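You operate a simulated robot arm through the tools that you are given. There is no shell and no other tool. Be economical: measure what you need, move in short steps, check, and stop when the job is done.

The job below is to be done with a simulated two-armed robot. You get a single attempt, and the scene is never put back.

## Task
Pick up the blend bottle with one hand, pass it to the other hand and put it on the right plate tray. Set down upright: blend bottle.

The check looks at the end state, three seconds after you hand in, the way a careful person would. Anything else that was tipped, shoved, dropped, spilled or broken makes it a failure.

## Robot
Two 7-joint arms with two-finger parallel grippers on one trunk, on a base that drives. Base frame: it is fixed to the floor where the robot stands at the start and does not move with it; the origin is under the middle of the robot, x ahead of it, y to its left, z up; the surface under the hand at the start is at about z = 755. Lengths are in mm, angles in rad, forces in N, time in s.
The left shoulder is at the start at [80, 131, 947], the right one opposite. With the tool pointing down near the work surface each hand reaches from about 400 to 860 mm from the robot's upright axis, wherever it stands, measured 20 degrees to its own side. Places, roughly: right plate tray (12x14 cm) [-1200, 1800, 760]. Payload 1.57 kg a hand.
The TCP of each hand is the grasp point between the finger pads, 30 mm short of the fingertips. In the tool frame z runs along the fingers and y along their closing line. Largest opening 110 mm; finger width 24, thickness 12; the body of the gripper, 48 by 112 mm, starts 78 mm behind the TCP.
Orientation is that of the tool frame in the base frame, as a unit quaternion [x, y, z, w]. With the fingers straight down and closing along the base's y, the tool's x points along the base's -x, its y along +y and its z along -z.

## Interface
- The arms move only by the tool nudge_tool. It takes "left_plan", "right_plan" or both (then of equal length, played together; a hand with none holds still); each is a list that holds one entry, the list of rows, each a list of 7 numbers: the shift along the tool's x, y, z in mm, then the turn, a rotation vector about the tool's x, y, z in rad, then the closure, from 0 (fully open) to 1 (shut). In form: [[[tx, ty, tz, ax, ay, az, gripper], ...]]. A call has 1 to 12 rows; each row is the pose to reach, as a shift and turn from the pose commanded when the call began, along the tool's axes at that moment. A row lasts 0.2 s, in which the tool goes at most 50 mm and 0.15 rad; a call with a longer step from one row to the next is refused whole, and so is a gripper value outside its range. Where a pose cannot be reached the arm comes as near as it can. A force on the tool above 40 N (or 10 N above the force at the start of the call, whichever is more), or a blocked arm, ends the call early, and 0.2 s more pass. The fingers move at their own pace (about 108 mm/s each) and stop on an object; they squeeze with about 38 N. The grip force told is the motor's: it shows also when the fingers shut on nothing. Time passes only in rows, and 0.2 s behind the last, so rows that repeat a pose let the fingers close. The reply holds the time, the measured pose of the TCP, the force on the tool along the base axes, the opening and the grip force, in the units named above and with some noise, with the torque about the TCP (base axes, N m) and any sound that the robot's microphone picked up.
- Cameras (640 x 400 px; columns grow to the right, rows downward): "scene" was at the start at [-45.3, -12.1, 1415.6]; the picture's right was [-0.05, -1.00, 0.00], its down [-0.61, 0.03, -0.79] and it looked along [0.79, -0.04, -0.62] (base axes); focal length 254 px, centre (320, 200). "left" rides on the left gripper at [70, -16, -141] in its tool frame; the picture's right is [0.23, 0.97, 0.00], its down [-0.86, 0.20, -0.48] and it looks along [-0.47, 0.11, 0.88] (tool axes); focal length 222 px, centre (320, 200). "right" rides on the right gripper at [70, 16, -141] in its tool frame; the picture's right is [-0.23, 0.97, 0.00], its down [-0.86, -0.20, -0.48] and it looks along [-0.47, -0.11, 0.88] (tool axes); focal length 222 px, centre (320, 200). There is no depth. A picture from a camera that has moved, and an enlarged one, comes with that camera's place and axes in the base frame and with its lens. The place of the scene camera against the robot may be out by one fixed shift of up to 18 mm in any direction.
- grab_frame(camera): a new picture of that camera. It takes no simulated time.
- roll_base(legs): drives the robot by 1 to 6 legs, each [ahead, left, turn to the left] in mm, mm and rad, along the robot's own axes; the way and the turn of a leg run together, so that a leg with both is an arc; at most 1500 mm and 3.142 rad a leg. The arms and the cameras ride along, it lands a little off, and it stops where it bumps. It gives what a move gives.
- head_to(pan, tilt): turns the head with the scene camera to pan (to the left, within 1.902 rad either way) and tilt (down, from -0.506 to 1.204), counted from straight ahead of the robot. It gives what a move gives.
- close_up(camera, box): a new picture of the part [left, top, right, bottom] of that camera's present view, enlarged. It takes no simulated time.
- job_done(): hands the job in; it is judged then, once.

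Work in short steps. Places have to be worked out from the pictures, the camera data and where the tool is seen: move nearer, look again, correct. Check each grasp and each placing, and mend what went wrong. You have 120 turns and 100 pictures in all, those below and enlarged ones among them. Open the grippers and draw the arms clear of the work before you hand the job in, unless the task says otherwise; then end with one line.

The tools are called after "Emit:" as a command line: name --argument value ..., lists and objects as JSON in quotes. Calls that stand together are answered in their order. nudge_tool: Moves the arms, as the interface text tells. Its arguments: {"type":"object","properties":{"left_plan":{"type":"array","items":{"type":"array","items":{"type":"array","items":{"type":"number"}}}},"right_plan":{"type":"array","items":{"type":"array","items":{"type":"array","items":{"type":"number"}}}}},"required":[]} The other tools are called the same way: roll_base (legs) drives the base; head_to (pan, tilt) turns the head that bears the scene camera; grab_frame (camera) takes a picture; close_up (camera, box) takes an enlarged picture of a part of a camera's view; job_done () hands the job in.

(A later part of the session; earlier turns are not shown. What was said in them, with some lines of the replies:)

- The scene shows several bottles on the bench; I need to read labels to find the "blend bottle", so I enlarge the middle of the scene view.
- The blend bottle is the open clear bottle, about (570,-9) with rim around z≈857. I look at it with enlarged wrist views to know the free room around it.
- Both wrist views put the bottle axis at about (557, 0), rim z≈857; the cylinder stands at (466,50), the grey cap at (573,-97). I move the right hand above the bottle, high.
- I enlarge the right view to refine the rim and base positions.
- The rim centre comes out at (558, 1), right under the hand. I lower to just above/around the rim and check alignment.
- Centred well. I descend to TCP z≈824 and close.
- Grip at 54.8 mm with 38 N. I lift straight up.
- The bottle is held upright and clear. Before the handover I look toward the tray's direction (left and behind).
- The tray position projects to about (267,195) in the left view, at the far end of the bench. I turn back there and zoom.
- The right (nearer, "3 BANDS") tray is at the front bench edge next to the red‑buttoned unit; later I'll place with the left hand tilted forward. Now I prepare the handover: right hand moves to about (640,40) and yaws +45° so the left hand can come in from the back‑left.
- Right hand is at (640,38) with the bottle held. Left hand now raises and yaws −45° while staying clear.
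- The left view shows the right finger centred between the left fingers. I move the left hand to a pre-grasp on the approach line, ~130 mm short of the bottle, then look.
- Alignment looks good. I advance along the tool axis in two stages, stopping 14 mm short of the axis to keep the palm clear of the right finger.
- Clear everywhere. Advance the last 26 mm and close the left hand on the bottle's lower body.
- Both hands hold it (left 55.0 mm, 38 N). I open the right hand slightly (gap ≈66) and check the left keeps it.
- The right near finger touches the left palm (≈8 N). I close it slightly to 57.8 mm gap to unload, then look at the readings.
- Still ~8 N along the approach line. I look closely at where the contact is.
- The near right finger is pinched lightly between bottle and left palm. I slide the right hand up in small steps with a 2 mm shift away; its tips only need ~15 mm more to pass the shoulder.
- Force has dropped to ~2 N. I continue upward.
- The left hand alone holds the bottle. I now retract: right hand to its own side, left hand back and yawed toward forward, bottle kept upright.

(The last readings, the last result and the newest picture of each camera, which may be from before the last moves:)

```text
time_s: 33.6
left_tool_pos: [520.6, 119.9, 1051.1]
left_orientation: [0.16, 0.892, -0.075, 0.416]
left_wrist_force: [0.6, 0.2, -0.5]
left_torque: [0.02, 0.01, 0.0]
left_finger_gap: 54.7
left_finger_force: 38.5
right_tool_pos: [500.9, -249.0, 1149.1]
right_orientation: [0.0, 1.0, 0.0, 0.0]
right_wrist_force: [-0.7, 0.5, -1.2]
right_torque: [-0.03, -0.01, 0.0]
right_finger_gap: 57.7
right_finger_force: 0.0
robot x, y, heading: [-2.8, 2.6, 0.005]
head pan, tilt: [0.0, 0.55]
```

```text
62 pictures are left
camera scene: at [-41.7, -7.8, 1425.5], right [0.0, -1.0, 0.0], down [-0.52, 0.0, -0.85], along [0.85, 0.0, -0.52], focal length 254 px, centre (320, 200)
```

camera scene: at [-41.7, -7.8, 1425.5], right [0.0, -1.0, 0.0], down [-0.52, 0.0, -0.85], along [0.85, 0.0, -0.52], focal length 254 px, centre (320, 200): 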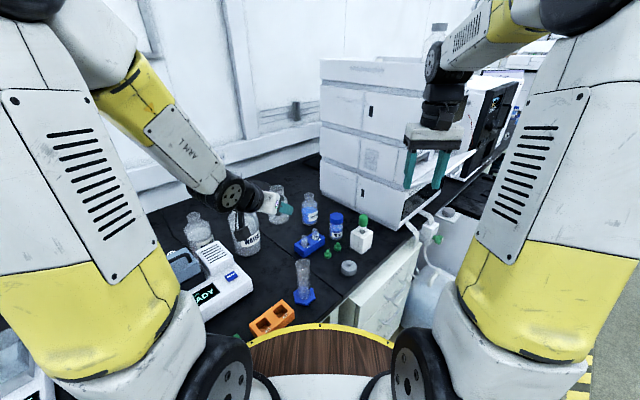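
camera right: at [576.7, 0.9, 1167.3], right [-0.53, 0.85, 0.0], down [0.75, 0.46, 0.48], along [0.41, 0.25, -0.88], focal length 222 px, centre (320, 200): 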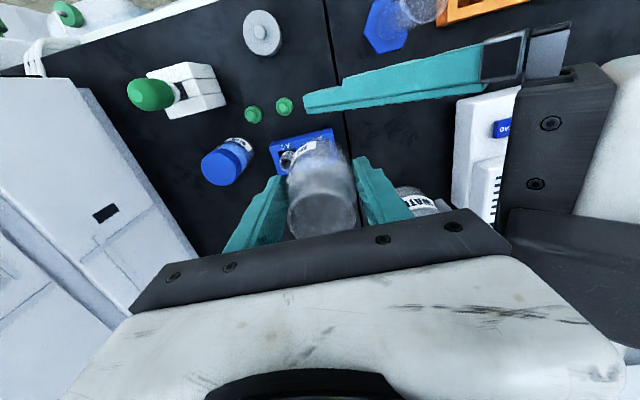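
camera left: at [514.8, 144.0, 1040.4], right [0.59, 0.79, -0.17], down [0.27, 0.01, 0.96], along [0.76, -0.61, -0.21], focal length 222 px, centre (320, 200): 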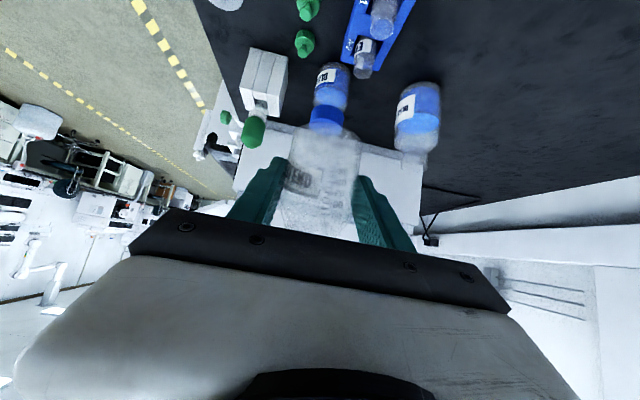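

Held firmly and upright. Now I back away from the bench perpendicular to its front edge, then turn left ~1.1 rad.

Emit:
roll_base --legs '[[-360, -345, 0], [0, 0, 1.115]]'

Emit:
grab_frame --camera "scene"

```text
time_s: 39.5
left_tool_pos: [-256.1, 161.1, 1051.8]
left_orientation: [-0.343, 0.839, 0.16, 0.391]
left_wrist_force: [-0.2, 0.6, -0.7]
left_torque: [0.01, -0.02, 0.01]
left_finger_gap: 54.6
left_finger_force: 38.1
right_tool_pos: [68.1, -13.0, 1149.4]
right_orientation: [-0.537, 0.844, 0.0, 0.0]
right_wrist_force: [0.3, 0.3, 0.5]
right_torque: [0.01, -0.04, 0.02]
right_finger_gap: 57.9
right_finger_force: 0.1
robot x, y, heading: [-372.8, -360.9, 1.137]
head pan, tilt: [0.0, 0.55]
```

```text
61 pictures are left
camera scene: at [-384.0, -414.0, 1425.5], right [0.9, -0.43, 0.0], down [-0.22, -0.47, -0.85], along [0.36, 0.77, -0.52], focal length 254 px, centre (320, 200)
```

scene: 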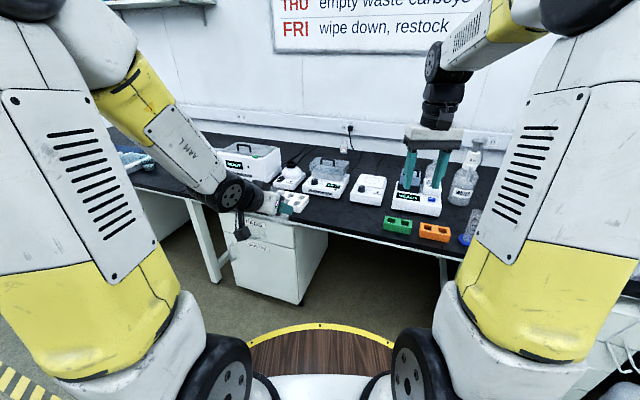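

Robot at (-373,-361), heading 1.14, facing the bench. I drive parallel-left to a stand-off pose before the tray.

Emit:
roll_base --legs '[[400, 797, 0], [400, 797, 0]]'

Emit:
head_to --pan 0.0 --tilt 0.6

Emit:
grab_frame --camera "scene"

```text
time_s: 48.5
left_tool_pos: [-1380.9, 1566.7, 1051.4]
left_orientation: [-0.346, 0.837, 0.161, 0.391]
left_wrist_force: [0.1, 0.1, -1.3]
left_torque: [0.02, 0.04, 0.0]
left_finger_gap: 54.5
left_finger_force: 38.1
right_tool_pos: [-1055.4, 1395.8, 1149.0]
right_orientation: [-0.54, 0.842, 0.0, 0.0]
right_wrist_force: [-0.4, -0.3, -0.2]
right_torque: [0.0, 0.02, 0.01]
right_finger_gap: 57.8
right_finger_force: 0.0
robot x, y, heading: [-1492.8, 1043.4, 1.138]
head pan, tilt: [0.0, 0.55]
```

```text
time_s: 49.2
left_tool_pos: [-1381.2, 1566.8, 1051.0]
left_orientation: [-0.347, 0.837, 0.163, 0.391]
left_wrist_force: [-0.7, 0.5, -0.7]
left_torque: [-0.01, 0.0, 0.0]
left_finger_gap: 54.6
left_finger_force: 38.2
right_tool_pos: [-1055.0, 1395.8, 1149.1]
right_orientation: [-0.54, 0.842, 0.0, 0.0]
right_wrist_force: [0.1, -0.4, -0.7]
right_torque: [-0.02, 0.01, 0.03]
right_finger_gap: 57.7
right_finger_force: 0.1
robot x, y, heading: [-1486.0, 1040.8, 1.139]
head pan, tilt: [0.0, 0.6]
```

```text
60 pictures are left
camera scene: at [-1503.9, 989.5, 1421.1], right [0.91, -0.42, 0.0], down [-0.24, -0.51, -0.83], along [0.34, 0.75, -0.56], focal length 254 px, centre (320, 200)
```

scene: 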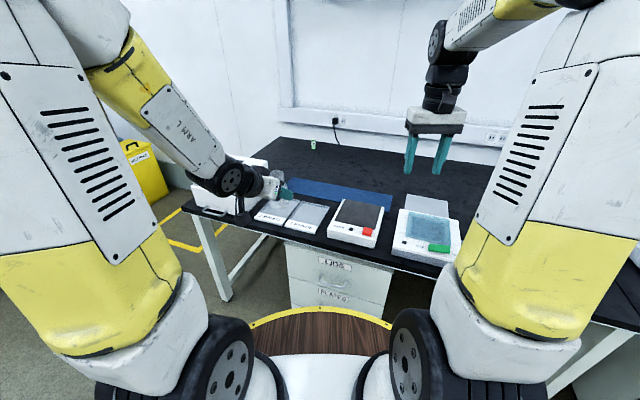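

I enlarge on the trays to locate the right one.

Emit:
close_up --camera "scene" --box '[220, 140, 400, 260]'

Emit:
grab_frame --camera "left"

Emit:
close_up --camera "right" --box '[320, 0, 640, 200]'

```text
3.33 times, centred on (310, 200) of scene
camera zoom: at [-1503.9, 989.5, 1421.1], right [0.91, -0.42, 0.0], down [-0.24, -0.51, -0.83], along [0.34, 0.75, -0.56], focal length 848 px, centre (353, 200)
```

zoom: 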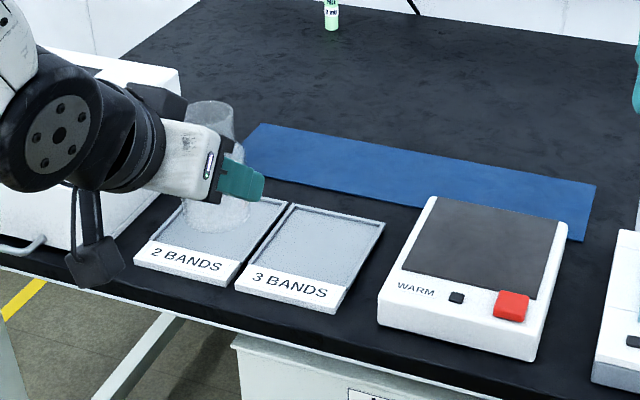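

```text
58 pictures are left
camera left: at [-1477.0, 1445.8, 1089.9], right [-0.79, 0.59, -0.17], down [-0.01, 0.27, 0.96], along [0.61, 0.76, -0.21], focal length 222 px, centre (320, 200)
```

left: 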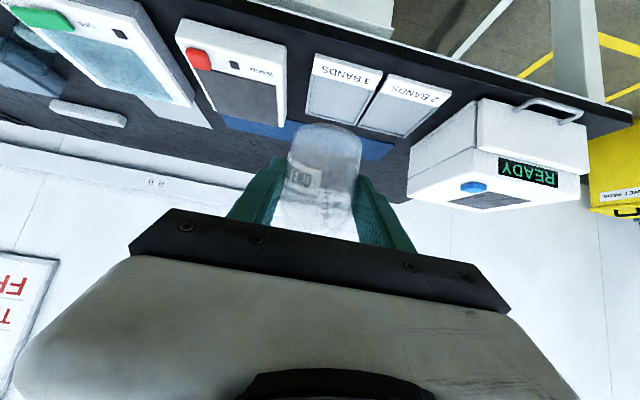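

```text
2.00 times, centred on (480, 100) of right
camera zoom: at [-1100.6, 1340.1, 1292.6], right [-0.79, 0.61, 0.0], down [0.54, 0.69, 0.48], along [0.29, 0.38, -0.88], focal length 444 px, centre (0, 400)
```

zoom: 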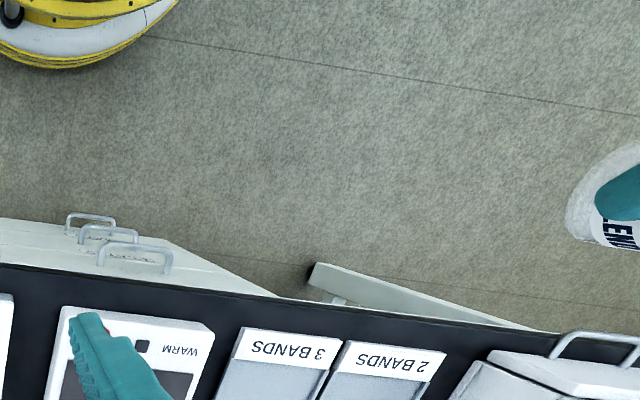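

The 3 BANDS tray's grey area centre works out near (-1195,1779) from the left camera. I drive most of the way in, then refine with the arm.

Emit:
roll_base --legs '[[200, -76, 0]]'

Emit:
grab_frame --camera "left"

Emit:
close_up --camera "scene" --box '[200, 160, 400, 300]'

```text
time_s: 50.8
left_tool_pos: [-1224.1, 1713.1, 1051.8]
left_orientation: [-0.345, 0.838, 0.161, 0.391]
left_wrist_force: [-0.2, -0.2, -0.3]
left_torque: [-0.01, 0.07, -0.01]
left_finger_gap: 54.4
left_finger_force: 38.7
right_tool_pos: [-900.2, 1542.3, 1150.0]
right_orientation: [-0.537, 0.843, -0.001, 0.0]
right_wrist_force: [-0.2, -0.1, 0.0]
right_torque: [0.04, -0.01, -0.01]
right_finger_gap: 57.8
right_finger_force: 0.1
robot x, y, heading: [-1334.5, 1190.3, 1.133]
head pan, tilt: [0.0, 0.6]
```

```text
56 pictures are left
camera left: at [-1320.9, 1594.1, 1090.0], right [-0.79, 0.59, -0.17], down [-0.01, 0.27, 0.96], along [0.62, 0.76, -0.21], focal length 222 px, centre (320, 200)
```

left: 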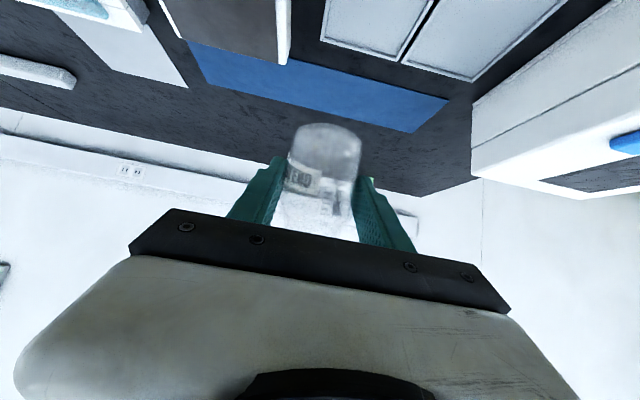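

```text
2.86 times, centred on (300, 230) of scene
camera zoom: at [-1350.2, 1138.0, 1421.0], right [0.91, -0.42, 0.0], down [-0.24, -0.51, -0.83], along [0.35, 0.75, -0.56], focal length 727 px, centre (377, 114)
```

zoom: 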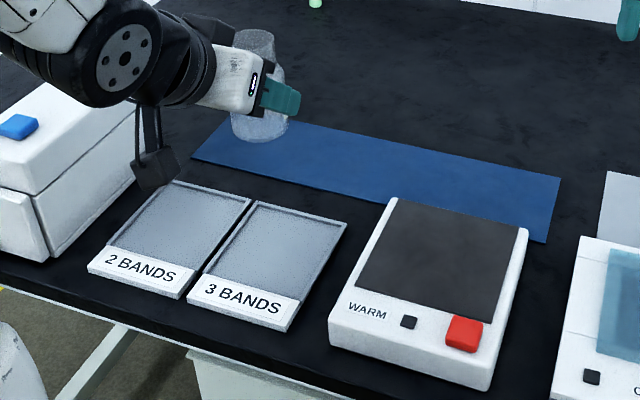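

Scene and left views agree the tray (without label strip) centres near (-1193,1796). I shift the bottle horizontally above it (69 mm forward, 37 mm left in tool heading).

Emit:
nudge_tool --left_plan '[[[-15, 12.5, 18, 0, 0, 0, 0.8], [-30, 25, 36, 0, 0, 0, 0.8], [-44.5, 37.5, 53, 0, 0, 0, 0.8], [-44.5, 37.5, 53, 0, 0, 0, 0.8]]]'

Emit:
grab_frame --camera "scene"

Emit:
close_up --camera "scene" --box '[200, 130, 360, 270]'

Emit:
grab_frame --camera "right"

```text
time_s: 51.8
left_tool_pos: [-1199.2, 1788.7, 1050.2]
left_orientation: [-0.346, 0.838, 0.162, 0.39]
left_wrist_force: [-0.4, -0.2, -1.0]
left_torque: [0.0, -0.03, 0.03]
left_finger_gap: 54.6
left_finger_force: 39.0
right_tool_pos: [-900.5, 1542.9, 1149.9]
right_orientation: [-0.537, 0.843, 0.0, 0.0]
right_wrist_force: [-0.4, 0.1, 1.2]
right_torque: [-0.01, 0.01, -0.02]
right_finger_gap: 58.1
right_finger_force: 0.1
robot x, y, heading: [-1335.1, 1191.8, 1.131]
head pan, tilt: [0.0, 0.6]
```

```text
54 pictures are left
camera scene: at [-1350.1, 1138.1, 1421.0], right [0.91, -0.42, 0.0], down [-0.24, -0.51, -0.82], along [0.35, 0.75, -0.57], focal length 254 px, centre (320, 200)
```

scene: 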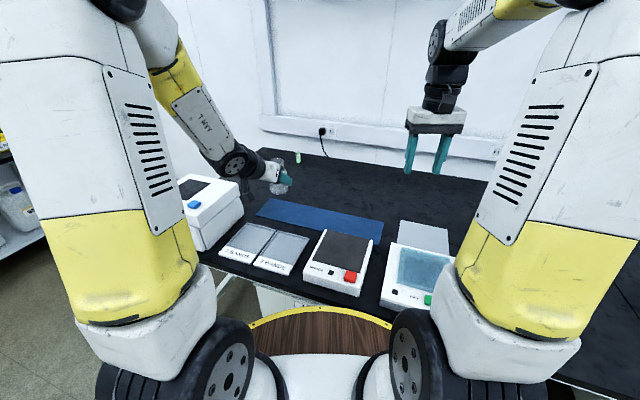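

```text
2.86 times, centred on (280, 200) of scene
camera zoom: at [-1350.1, 1138.1, 1421.0], right [0.91, -0.42, 0.0], down [-0.24, -0.51, -0.82], along [0.35, 0.75, -0.57], focal length 727 px, centre (434, 200)
```

zoom: 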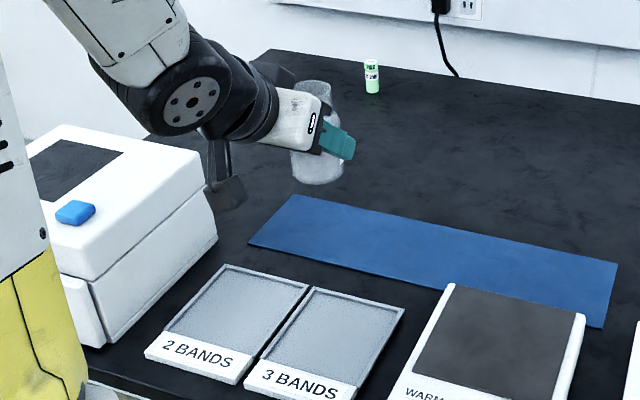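

```text
52 pictures are left
camera right: at [-945.0, 1486.4, 1292.6], right [-0.79, 0.62, 0.0], down [0.54, 0.69, 0.48], along [0.3, 0.38, -0.88], focal length 222 px, centre (320, 200)
```

right: 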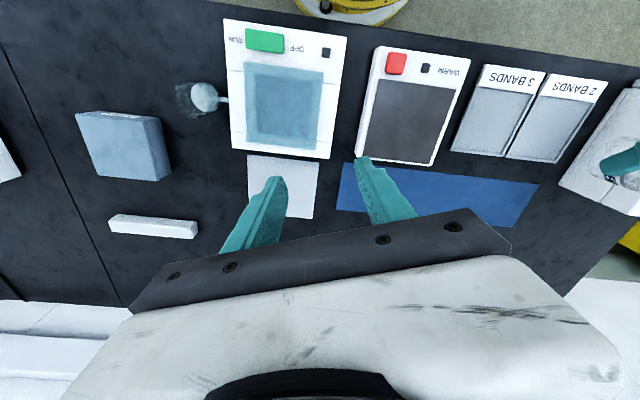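

The right wrist camera puts the tray centre at (-1200,1804), so the bottle needs only ~7 mm more to the left. I lower 190 mm (bottle bottom to ~50 mm above the tray) with that correction.

Emit:
nudge_tool --left_plan '[[[29, 3, 24, 0, 0, 0, 0.8], [58, 7, 49, 0, 0, 0, 0.8], [87, 7, 73, 0, 0, 0, 0.8], [116, 7, 98, 0, 0, 0, 0.8], [145.5, 7, 122, 0, 0, 0, 0.8], [145.5, 7, 122, 0, 0, 0, 0.8]]]'

Emit:
close_up --camera "scene" --box '[200, 130, 360, 270]'

Emit:
close_up --camera "right" --box '[380, 20, 640, 220]'

Emit:
grab_frame --camera "left"

```text
time_s: 53.2
left_tool_pos: [-1204.9, 1796.1, 860.4]
left_orientation: [-0.345, 0.838, 0.161, 0.39]
left_wrist_force: [0.7, -0.3, -1.7]
left_torque: [-0.02, 0.0, 0.01]
left_finger_gap: 54.6
left_finger_force: 38.3
right_tool_pos: [-900.2, 1541.3, 1148.6]
right_orientation: [-0.536, 0.844, 0.0, 0.001]
right_wrist_force: [0.1, 0.1, -0.6]
right_torque: [-0.01, -0.02, -0.02]
right_finger_gap: 57.7
right_finger_force: 0.0
robot x, y, heading: [-1336.6, 1191.5, 1.135]
head pan, tilt: [0.0, 0.6]
```

```text
2.86 times, centred on (280, 200) of scene
camera zoom: at [-1350.1, 1138.1, 1421.0], right [0.91, -0.42, 0.0], down [-0.24, -0.51, -0.82], along [0.35, 0.75, -0.57], focal length 727 px, centre (434, 200)
```

zoom: 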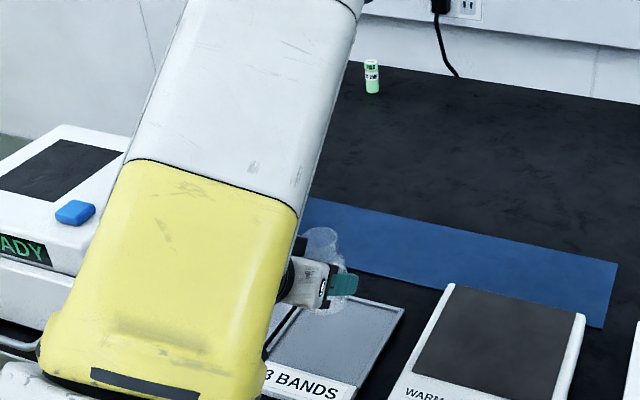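

```text
2.00 times, centred on (510, 120) of right
camera zoom: at [-945.0, 1486.4, 1292.6], right [-0.79, 0.62, 0.0], down [0.54, 0.69, 0.48], along [0.3, 0.38, -0.88], focal length 444 px, centre (-60, 360)
```

zoom: 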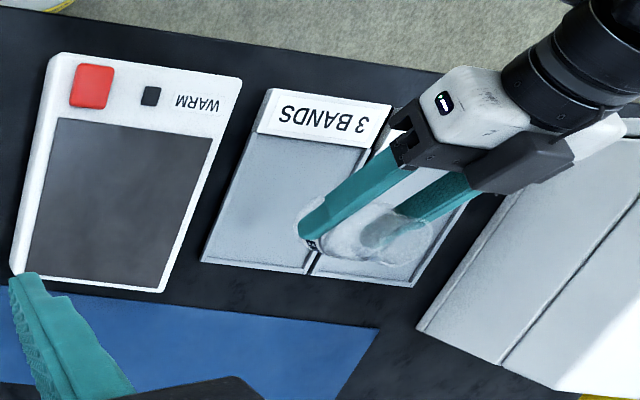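

```text
49 pictures are left
camera left: at [-1302.3, 1676.3, 899.0], right [-0.79, 0.59, -0.17], down [-0.01, 0.27, 0.96], along [0.62, 0.76, -0.21], focal length 222 px, centre (320, 200)
```

left: 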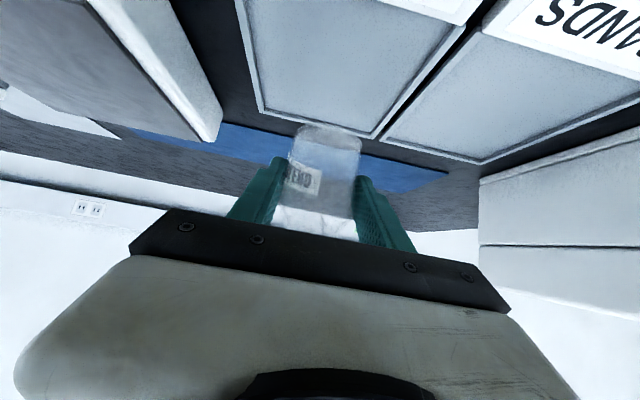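

Position is right over the tray (axis ≈(-1197,1804)). Lower another 35 mm, then inspect from both cameras.

Emit:
nudge_tool --left_plan '[[[8, 0, 5.5, 0, 0, 0, 0.8], [18, 0, 13, 0, 0, 0, 0.8], [29, 0, 20.5, 0, 0, 0, 0.8], [29, 0, 20.5, 0, 0, 0, 0.8]]]'

Emit:
close_up --camera "right" --box '[440, 50, 600, 170]'

Emit:
close_up --camera "left" --box '[220, 20, 440, 180]'

```text
time_s: 54.2
left_tool_pos: [-1208.2, 1791.5, 826.5]
left_orientation: [-0.344, 0.838, 0.16, 0.391]
left_wrist_force: [0.6, -0.3, -1.8]
left_torque: [0.02, 0.03, -0.02]
left_finger_gap: 54.8
left_finger_force: 37.9
right_tool_pos: [-899.5, 1542.4, 1149.5]
right_orientation: [-0.538, 0.843, 0.0, -0.001]
right_wrist_force: [0.8, -0.4, 0.0]
right_torque: [0.0, 0.03, -0.01]
right_finger_gap: 57.5
right_finger_force: 0.0
robot x, y, heading: [-1333.6, 1190.5, 1.134]
head pan, tilt: [0.0, 0.6]
```

```text
3.33 times, centred on (520, 110) of right
camera zoom: at [-944.9, 1486.5, 1292.6], right [-0.79, 0.62, 0.0], down [0.54, 0.69, 0.48], along [0.3, 0.38, -0.88], focal length 740 px, centre (-347, 500)
```

zoom: 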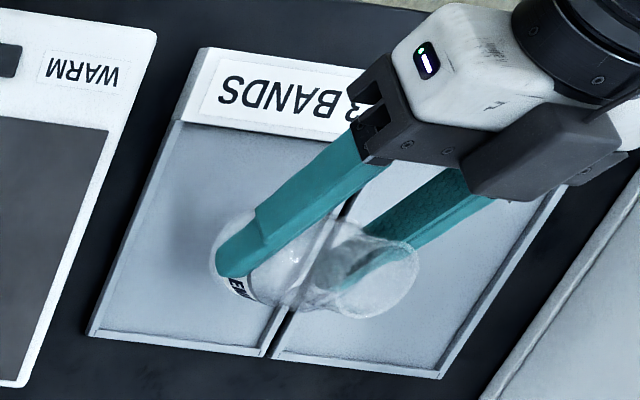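

```text
2.50 times, centred on (330, 100) of left
camera zoom: at [-1305.8, 1672.3, 865.0], right [-0.79, 0.59, -0.17], down [-0.01, 0.27, 0.96], along [0.62, 0.76, -0.21], focal length 555 px, centre (295, 450)
```

zoom: 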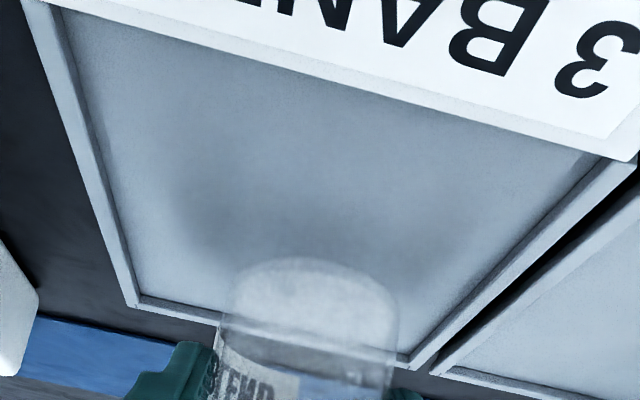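

Bottle base is ~15–20 mm above the tray. I lower in small steps watching the force.

Emit:
nudge_tool --left_plan '[[[4.6, 0, 3.9, 0, 0, 0, 0.8], [9.2, 0, 7.7, 0, 0, 0, 0.8], [9.2, 0, 7.7, 0, 0, 0, 0.8]]]'

Emit:
close_up --camera "left" --box '[220, 20, 440, 180]'

```text
time_s: 55.0
left_tool_pos: [-1206.7, 1792.6, 815.8]
left_orientation: [-0.344, 0.838, 0.161, 0.392]
left_wrist_force: [-0.2, -0.7, -1.2]
left_torque: [0.0, -0.01, 0.02]
left_finger_gap: 54.5
left_finger_force: 38.3
right_tool_pos: [-899.7, 1542.3, 1149.9]
right_orientation: [-0.537, 0.844, 0.0, 0.0]
right_wrist_force: [-0.1, 0.3, 0.1]
right_torque: [0.0, 0.0, -0.05]
right_finger_gap: 57.7
right_finger_force: 0.0
robot x, y, heading: [-1335.0, 1194.3, 1.133]
head pan, tilt: [0.0, 0.6]
```

```text
2.50 times, centred on (330, 100) of left
camera zoom: at [-1304.7, 1671.9, 853.2], right [-0.79, 0.59, -0.17], down [-0.01, 0.27, 0.96], along [0.62, 0.76, -0.21], focal length 555 px, centre (295, 450)
```

zoom: 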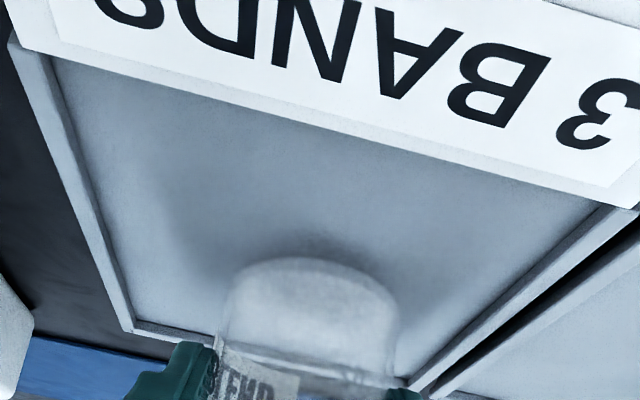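

Estimated base about 770; continue down 6 mm.

Emit:
nudge_tool --left_plan '[[[2.3, 0, 1.9, 0, 0, 0, 0.8], [4.6, 0, 3.9, 0, 0, 0, 0.8], [4.6, 0, 3.9, 0, 0, 0, 0.8]]]'

Emit:
close_up --camera "left" --box '[220, 20, 440, 180]'

```text
time_s: 55.8
left_tool_pos: [-1208.8, 1791.6, 807.8]
left_orientation: [-0.344, 0.838, 0.16, 0.391]
left_wrist_force: [-0.8, -1.1, 2.3]
left_torque: [0.09, -0.01, 0.02]
left_finger_gap: 54.6
left_finger_force: 38.2
right_tool_pos: [-899.0, 1542.3, 1149.4]
right_orientation: [-0.537, 0.843, 0.0, 0.0]
right_wrist_force: [-0.4, -0.5, 0.6]
right_torque: [-0.03, 0.03, 0.0]
right_finger_gap: 57.7
right_finger_force: 0.1
robot x, y, heading: [-1337.6, 1189.1, 1.136]
head pan, tilt: [0.0, 0.6]
```

```text
2.50 times, centred on (330, 100) of left
camera zoom: at [-1304.7, 1671.5, 846.3], right [-0.79, 0.59, -0.17], down [-0.01, 0.27, 0.96], along [0.62, 0.76, -0.21], focal length 555 px, centre (295, 450)
```

zoom: 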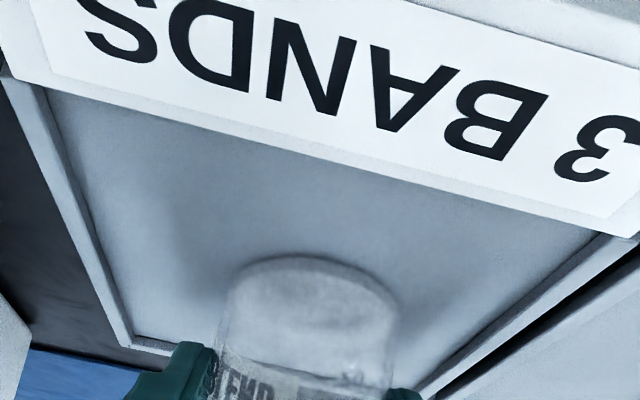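

Force changed to +2.3 N: contact with the tray (TCP z 807.8 → base ≈760). I press 1 mm and open gently.

Emit:
nudge_tool --left_plan '[[[0.8, 0, 0.6, 0, 0, 0, 0.8], [0.8, 0, 0.6, 0, 0, 0, 0.49], [0.8, 0, 0.6, 0, 0, 0, 0.47], [0.8, 0, 0.6, 0, 0, 0, 0.43], [0.8, 0, 0.6, 0, 0, 0, 0.38], [0.8, 0, 0.6, 0, 0, 0, 0.35]]]'

Emit:
close_up --camera "left" --box '[200, 20, 460, 220]'

Emit:
close_up --camera "right" --box '[440, 50, 600, 170]'

```text
time_s: 57.2
left_tool_pos: [-1206.5, 1789.9, 807.3]
left_orientation: [-0.345, 0.838, 0.16, 0.391]
left_wrist_force: [0.0, -0.6, 0.9]
left_torque: [-0.01, 0.0, 0.0]
left_finger_gap: 71.8
left_finger_force: 0.0
right_tool_pos: [-898.8, 1543.0, 1150.3]
right_orientation: [-0.537, 0.843, -0.001, -0.001]
right_wrist_force: [-0.7, 0.0, 0.3]
right_torque: [-0.02, -0.02, -0.01]
right_finger_gap: 58.0
right_finger_force: 0.1
robot x, y, heading: [-1333.1, 1187.5, 1.136]
head pan, tilt: [0.0, 0.6]
```

```text
2.00 times, centred on (330, 120) of left
camera zoom: at [-1304.8, 1671.2, 845.0], right [-0.79, 0.59, -0.17], down [-0.01, 0.27, 0.96], along [0.62, 0.76, -0.21], focal length 444 px, centre (300, 360)
```

zoom: 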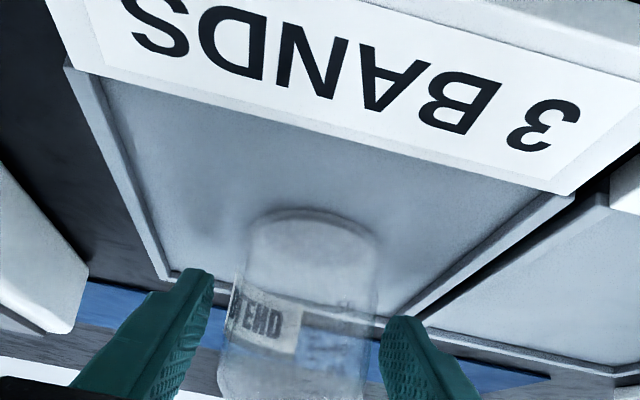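

```text
3.33 times, centred on (520, 110) of right
camera zoom: at [-944.9, 1486.5, 1292.6], right [-0.79, 0.62, 0.0], down [0.54, 0.69, 0.48], along [0.3, 0.38, -0.88], focal length 740 px, centre (-347, 500)
```

zoom: 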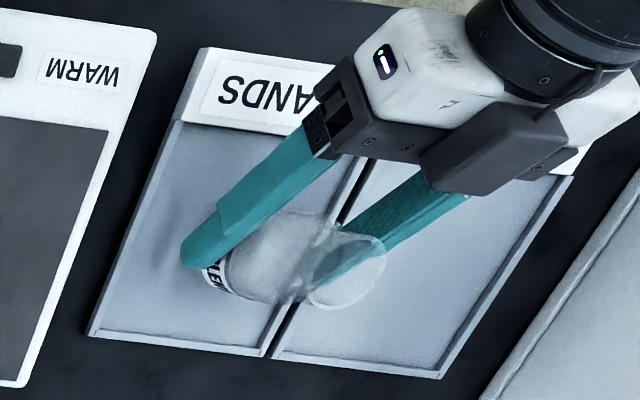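

The bottle stands free between the open fingers. I withdraw straight back along the tool axis.

Emit:
nudge_tool --left_plan '[[[0, 0, -15, 0, 0, 0, 0.33], [0, 0, -35, 0, 0, 0, 0.33], [0, 0, -60, 0, 0, 0, 0.33], [0, 0, -95, 0, 0, 0, 0.33], [0, 0, -130, 0, 0, 0, 0.33], [0, 0, -170, 0, 0, 0, 0.2], [0, 0, -200, 0, 0, 0, 0.0]]]'

Emit:
grab_frame --camera "left"

Emit:
close_up --camera "right" --box '[420, 40, 620, 190]'

```text
time_s: 58.8
left_tool_pos: [-1320.7, 1749.4, 937.1]
left_orientation: [-0.345, 0.838, 0.16, 0.391]
left_wrist_force: [0.1, -0.7, 0.3]
left_torque: [-0.04, 0.03, 0.01]
left_finger_gap: 109.9
left_finger_force: 0.1
left hand out of reach, approached as far as the arm can: row 5, 6, 7
right_tool_pos: [-899.5, 1541.5, 1151.2]
right_orientation: [-0.537, 0.843, 0.001, 0.0]
right_wrist_force: [1.0, 0.0, -0.9]
right_torque: [0.0, 0.04, 0.01]
right_finger_gap: 57.6
right_finger_force: 0.1
robot x, y, heading: [-1339.5, 1191.1, 1.137]
head pan, tilt: [0.0, 0.6]
```

```text
42 pictures are left
camera left: at [-1417.3, 1630.1, 976.6], right [-0.79, 0.59, -0.18], down [-0.01, 0.27, 0.96], along [0.62, 0.76, -0.21], focal length 222 px, centre (320, 200)
```

left: 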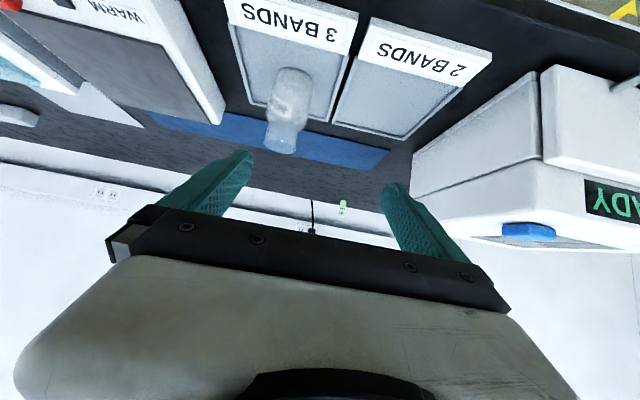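

```text
2.67 times, centred on (520, 115) of right
camera zoom: at [-944.4, 1486.5, 1292.4], right [-0.79, 0.62, 0.0], down [0.54, 0.69, 0.48], along [0.3, 0.38, -0.88], focal length 592 px, centre (-213, 427)
```

zoom: 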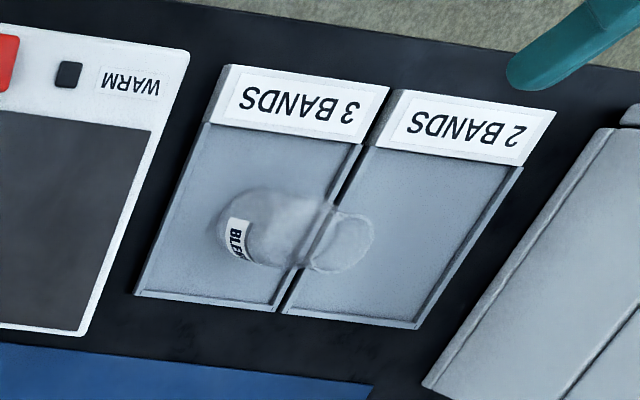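

The bottle stands upright in the 3 BANDS (right) tray. I open the right hand fully and back the base away so both arms are clear, then take a final look.

Emit:
nudge_tool --right_plan '[[[0, 0, 0, 0, 0, 0, 0.2], [0, 0, 0, 0, 0, 0, 0]]]'

Emit:
roll_base --legs '[[-300, 0, 0]]'

Emit:
grab_frame --camera "scene"

Emit:
close_up --camera "scene" --box '[240, 130, 400, 250]'

```text
time_s: 59.4
left_tool_pos: [-1321.2, 1750.8, 938.0]
left_orientation: [-0.344, 0.838, 0.159, 0.391]
left_wrist_force: [0.9, -0.4, 0.6]
left_torque: [-0.01, 0.02, 0.02]
left_finger_gap: 109.7
left_finger_force: 0.2
right_tool_pos: [-898.9, 1542.1, 1150.3]
right_orientation: [-0.538, 0.843, 0.0, 0.0]
right_wrist_force: [0.2, 0.2, 0.1]
right_torque: [0.01, 0.0, 0.02]
right_finger_gap: 110.1
right_finger_force: 0.0
robot x, y, heading: [-1338.6, 1188.8, 1.136]
head pan, tilt: [0.0, 0.6]
```

```text
time_s: 61.5
left_tool_pos: [-1446.5, 1478.0, 938.9]
left_orientation: [-0.341, 0.839, 0.159, 0.392]
left_wrist_force: [-1.2, 0.1, -0.1]
left_torque: [0.02, 0.0, -0.04]
left_finger_gap: 109.9
left_finger_force: 0.0
right_tool_pos: [-1026.3, 1266.5, 1149.5]
right_orientation: [-0.535, 0.845, 0.0, 0.0]
right_wrist_force: [0.4, -0.3, -0.3]
right_torque: [-0.01, 0.03, -0.02]
right_finger_gap: 110.2
right_finger_force: 0.1
robot x, y, heading: [-1467.9, 920.0, 1.129]
head pan, tilt: [0.0, 0.6]
```

```text
40 pictures are left
camera scene: at [-1478.4, 865.2, 1421.0], right [0.9, -0.43, 0.0], down [-0.24, -0.51, -0.82], along [0.35, 0.75, -0.57], focal length 254 px, centre (320, 200)
```

scene: 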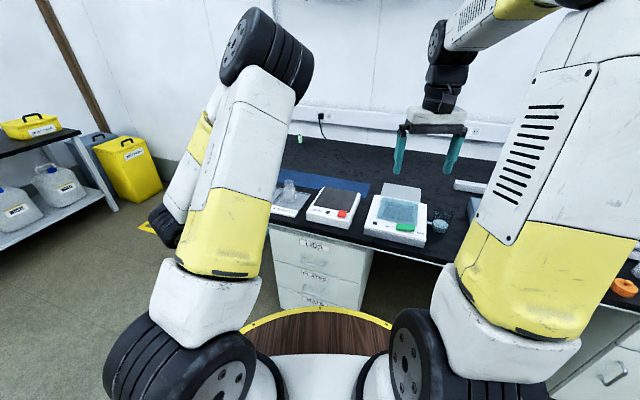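

```text
3.33 times, centred on (320, 190) of scene
camera zoom: at [-1478.4, 865.2, 1421.0], right [0.9, -0.43, 0.0], down [-0.24, -0.51, -0.82], along [0.35, 0.75, -0.57], focal length 848 px, centre (320, 233)
```

zoom: 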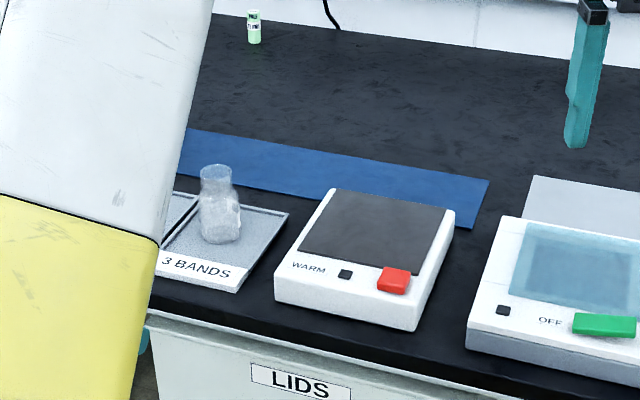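

The bottle stands upright on the right tray, nothing else was disturbed, and the hands are open and clear. I hand in.

Emit:
job_done

```text
The job is handed in.
```

The blend bottle was picked up with the right hand, passed to the left, and set upright on the right plate tray (labelled "3 BANDS"); I saw nothing else disturbed, and the job is handed in.
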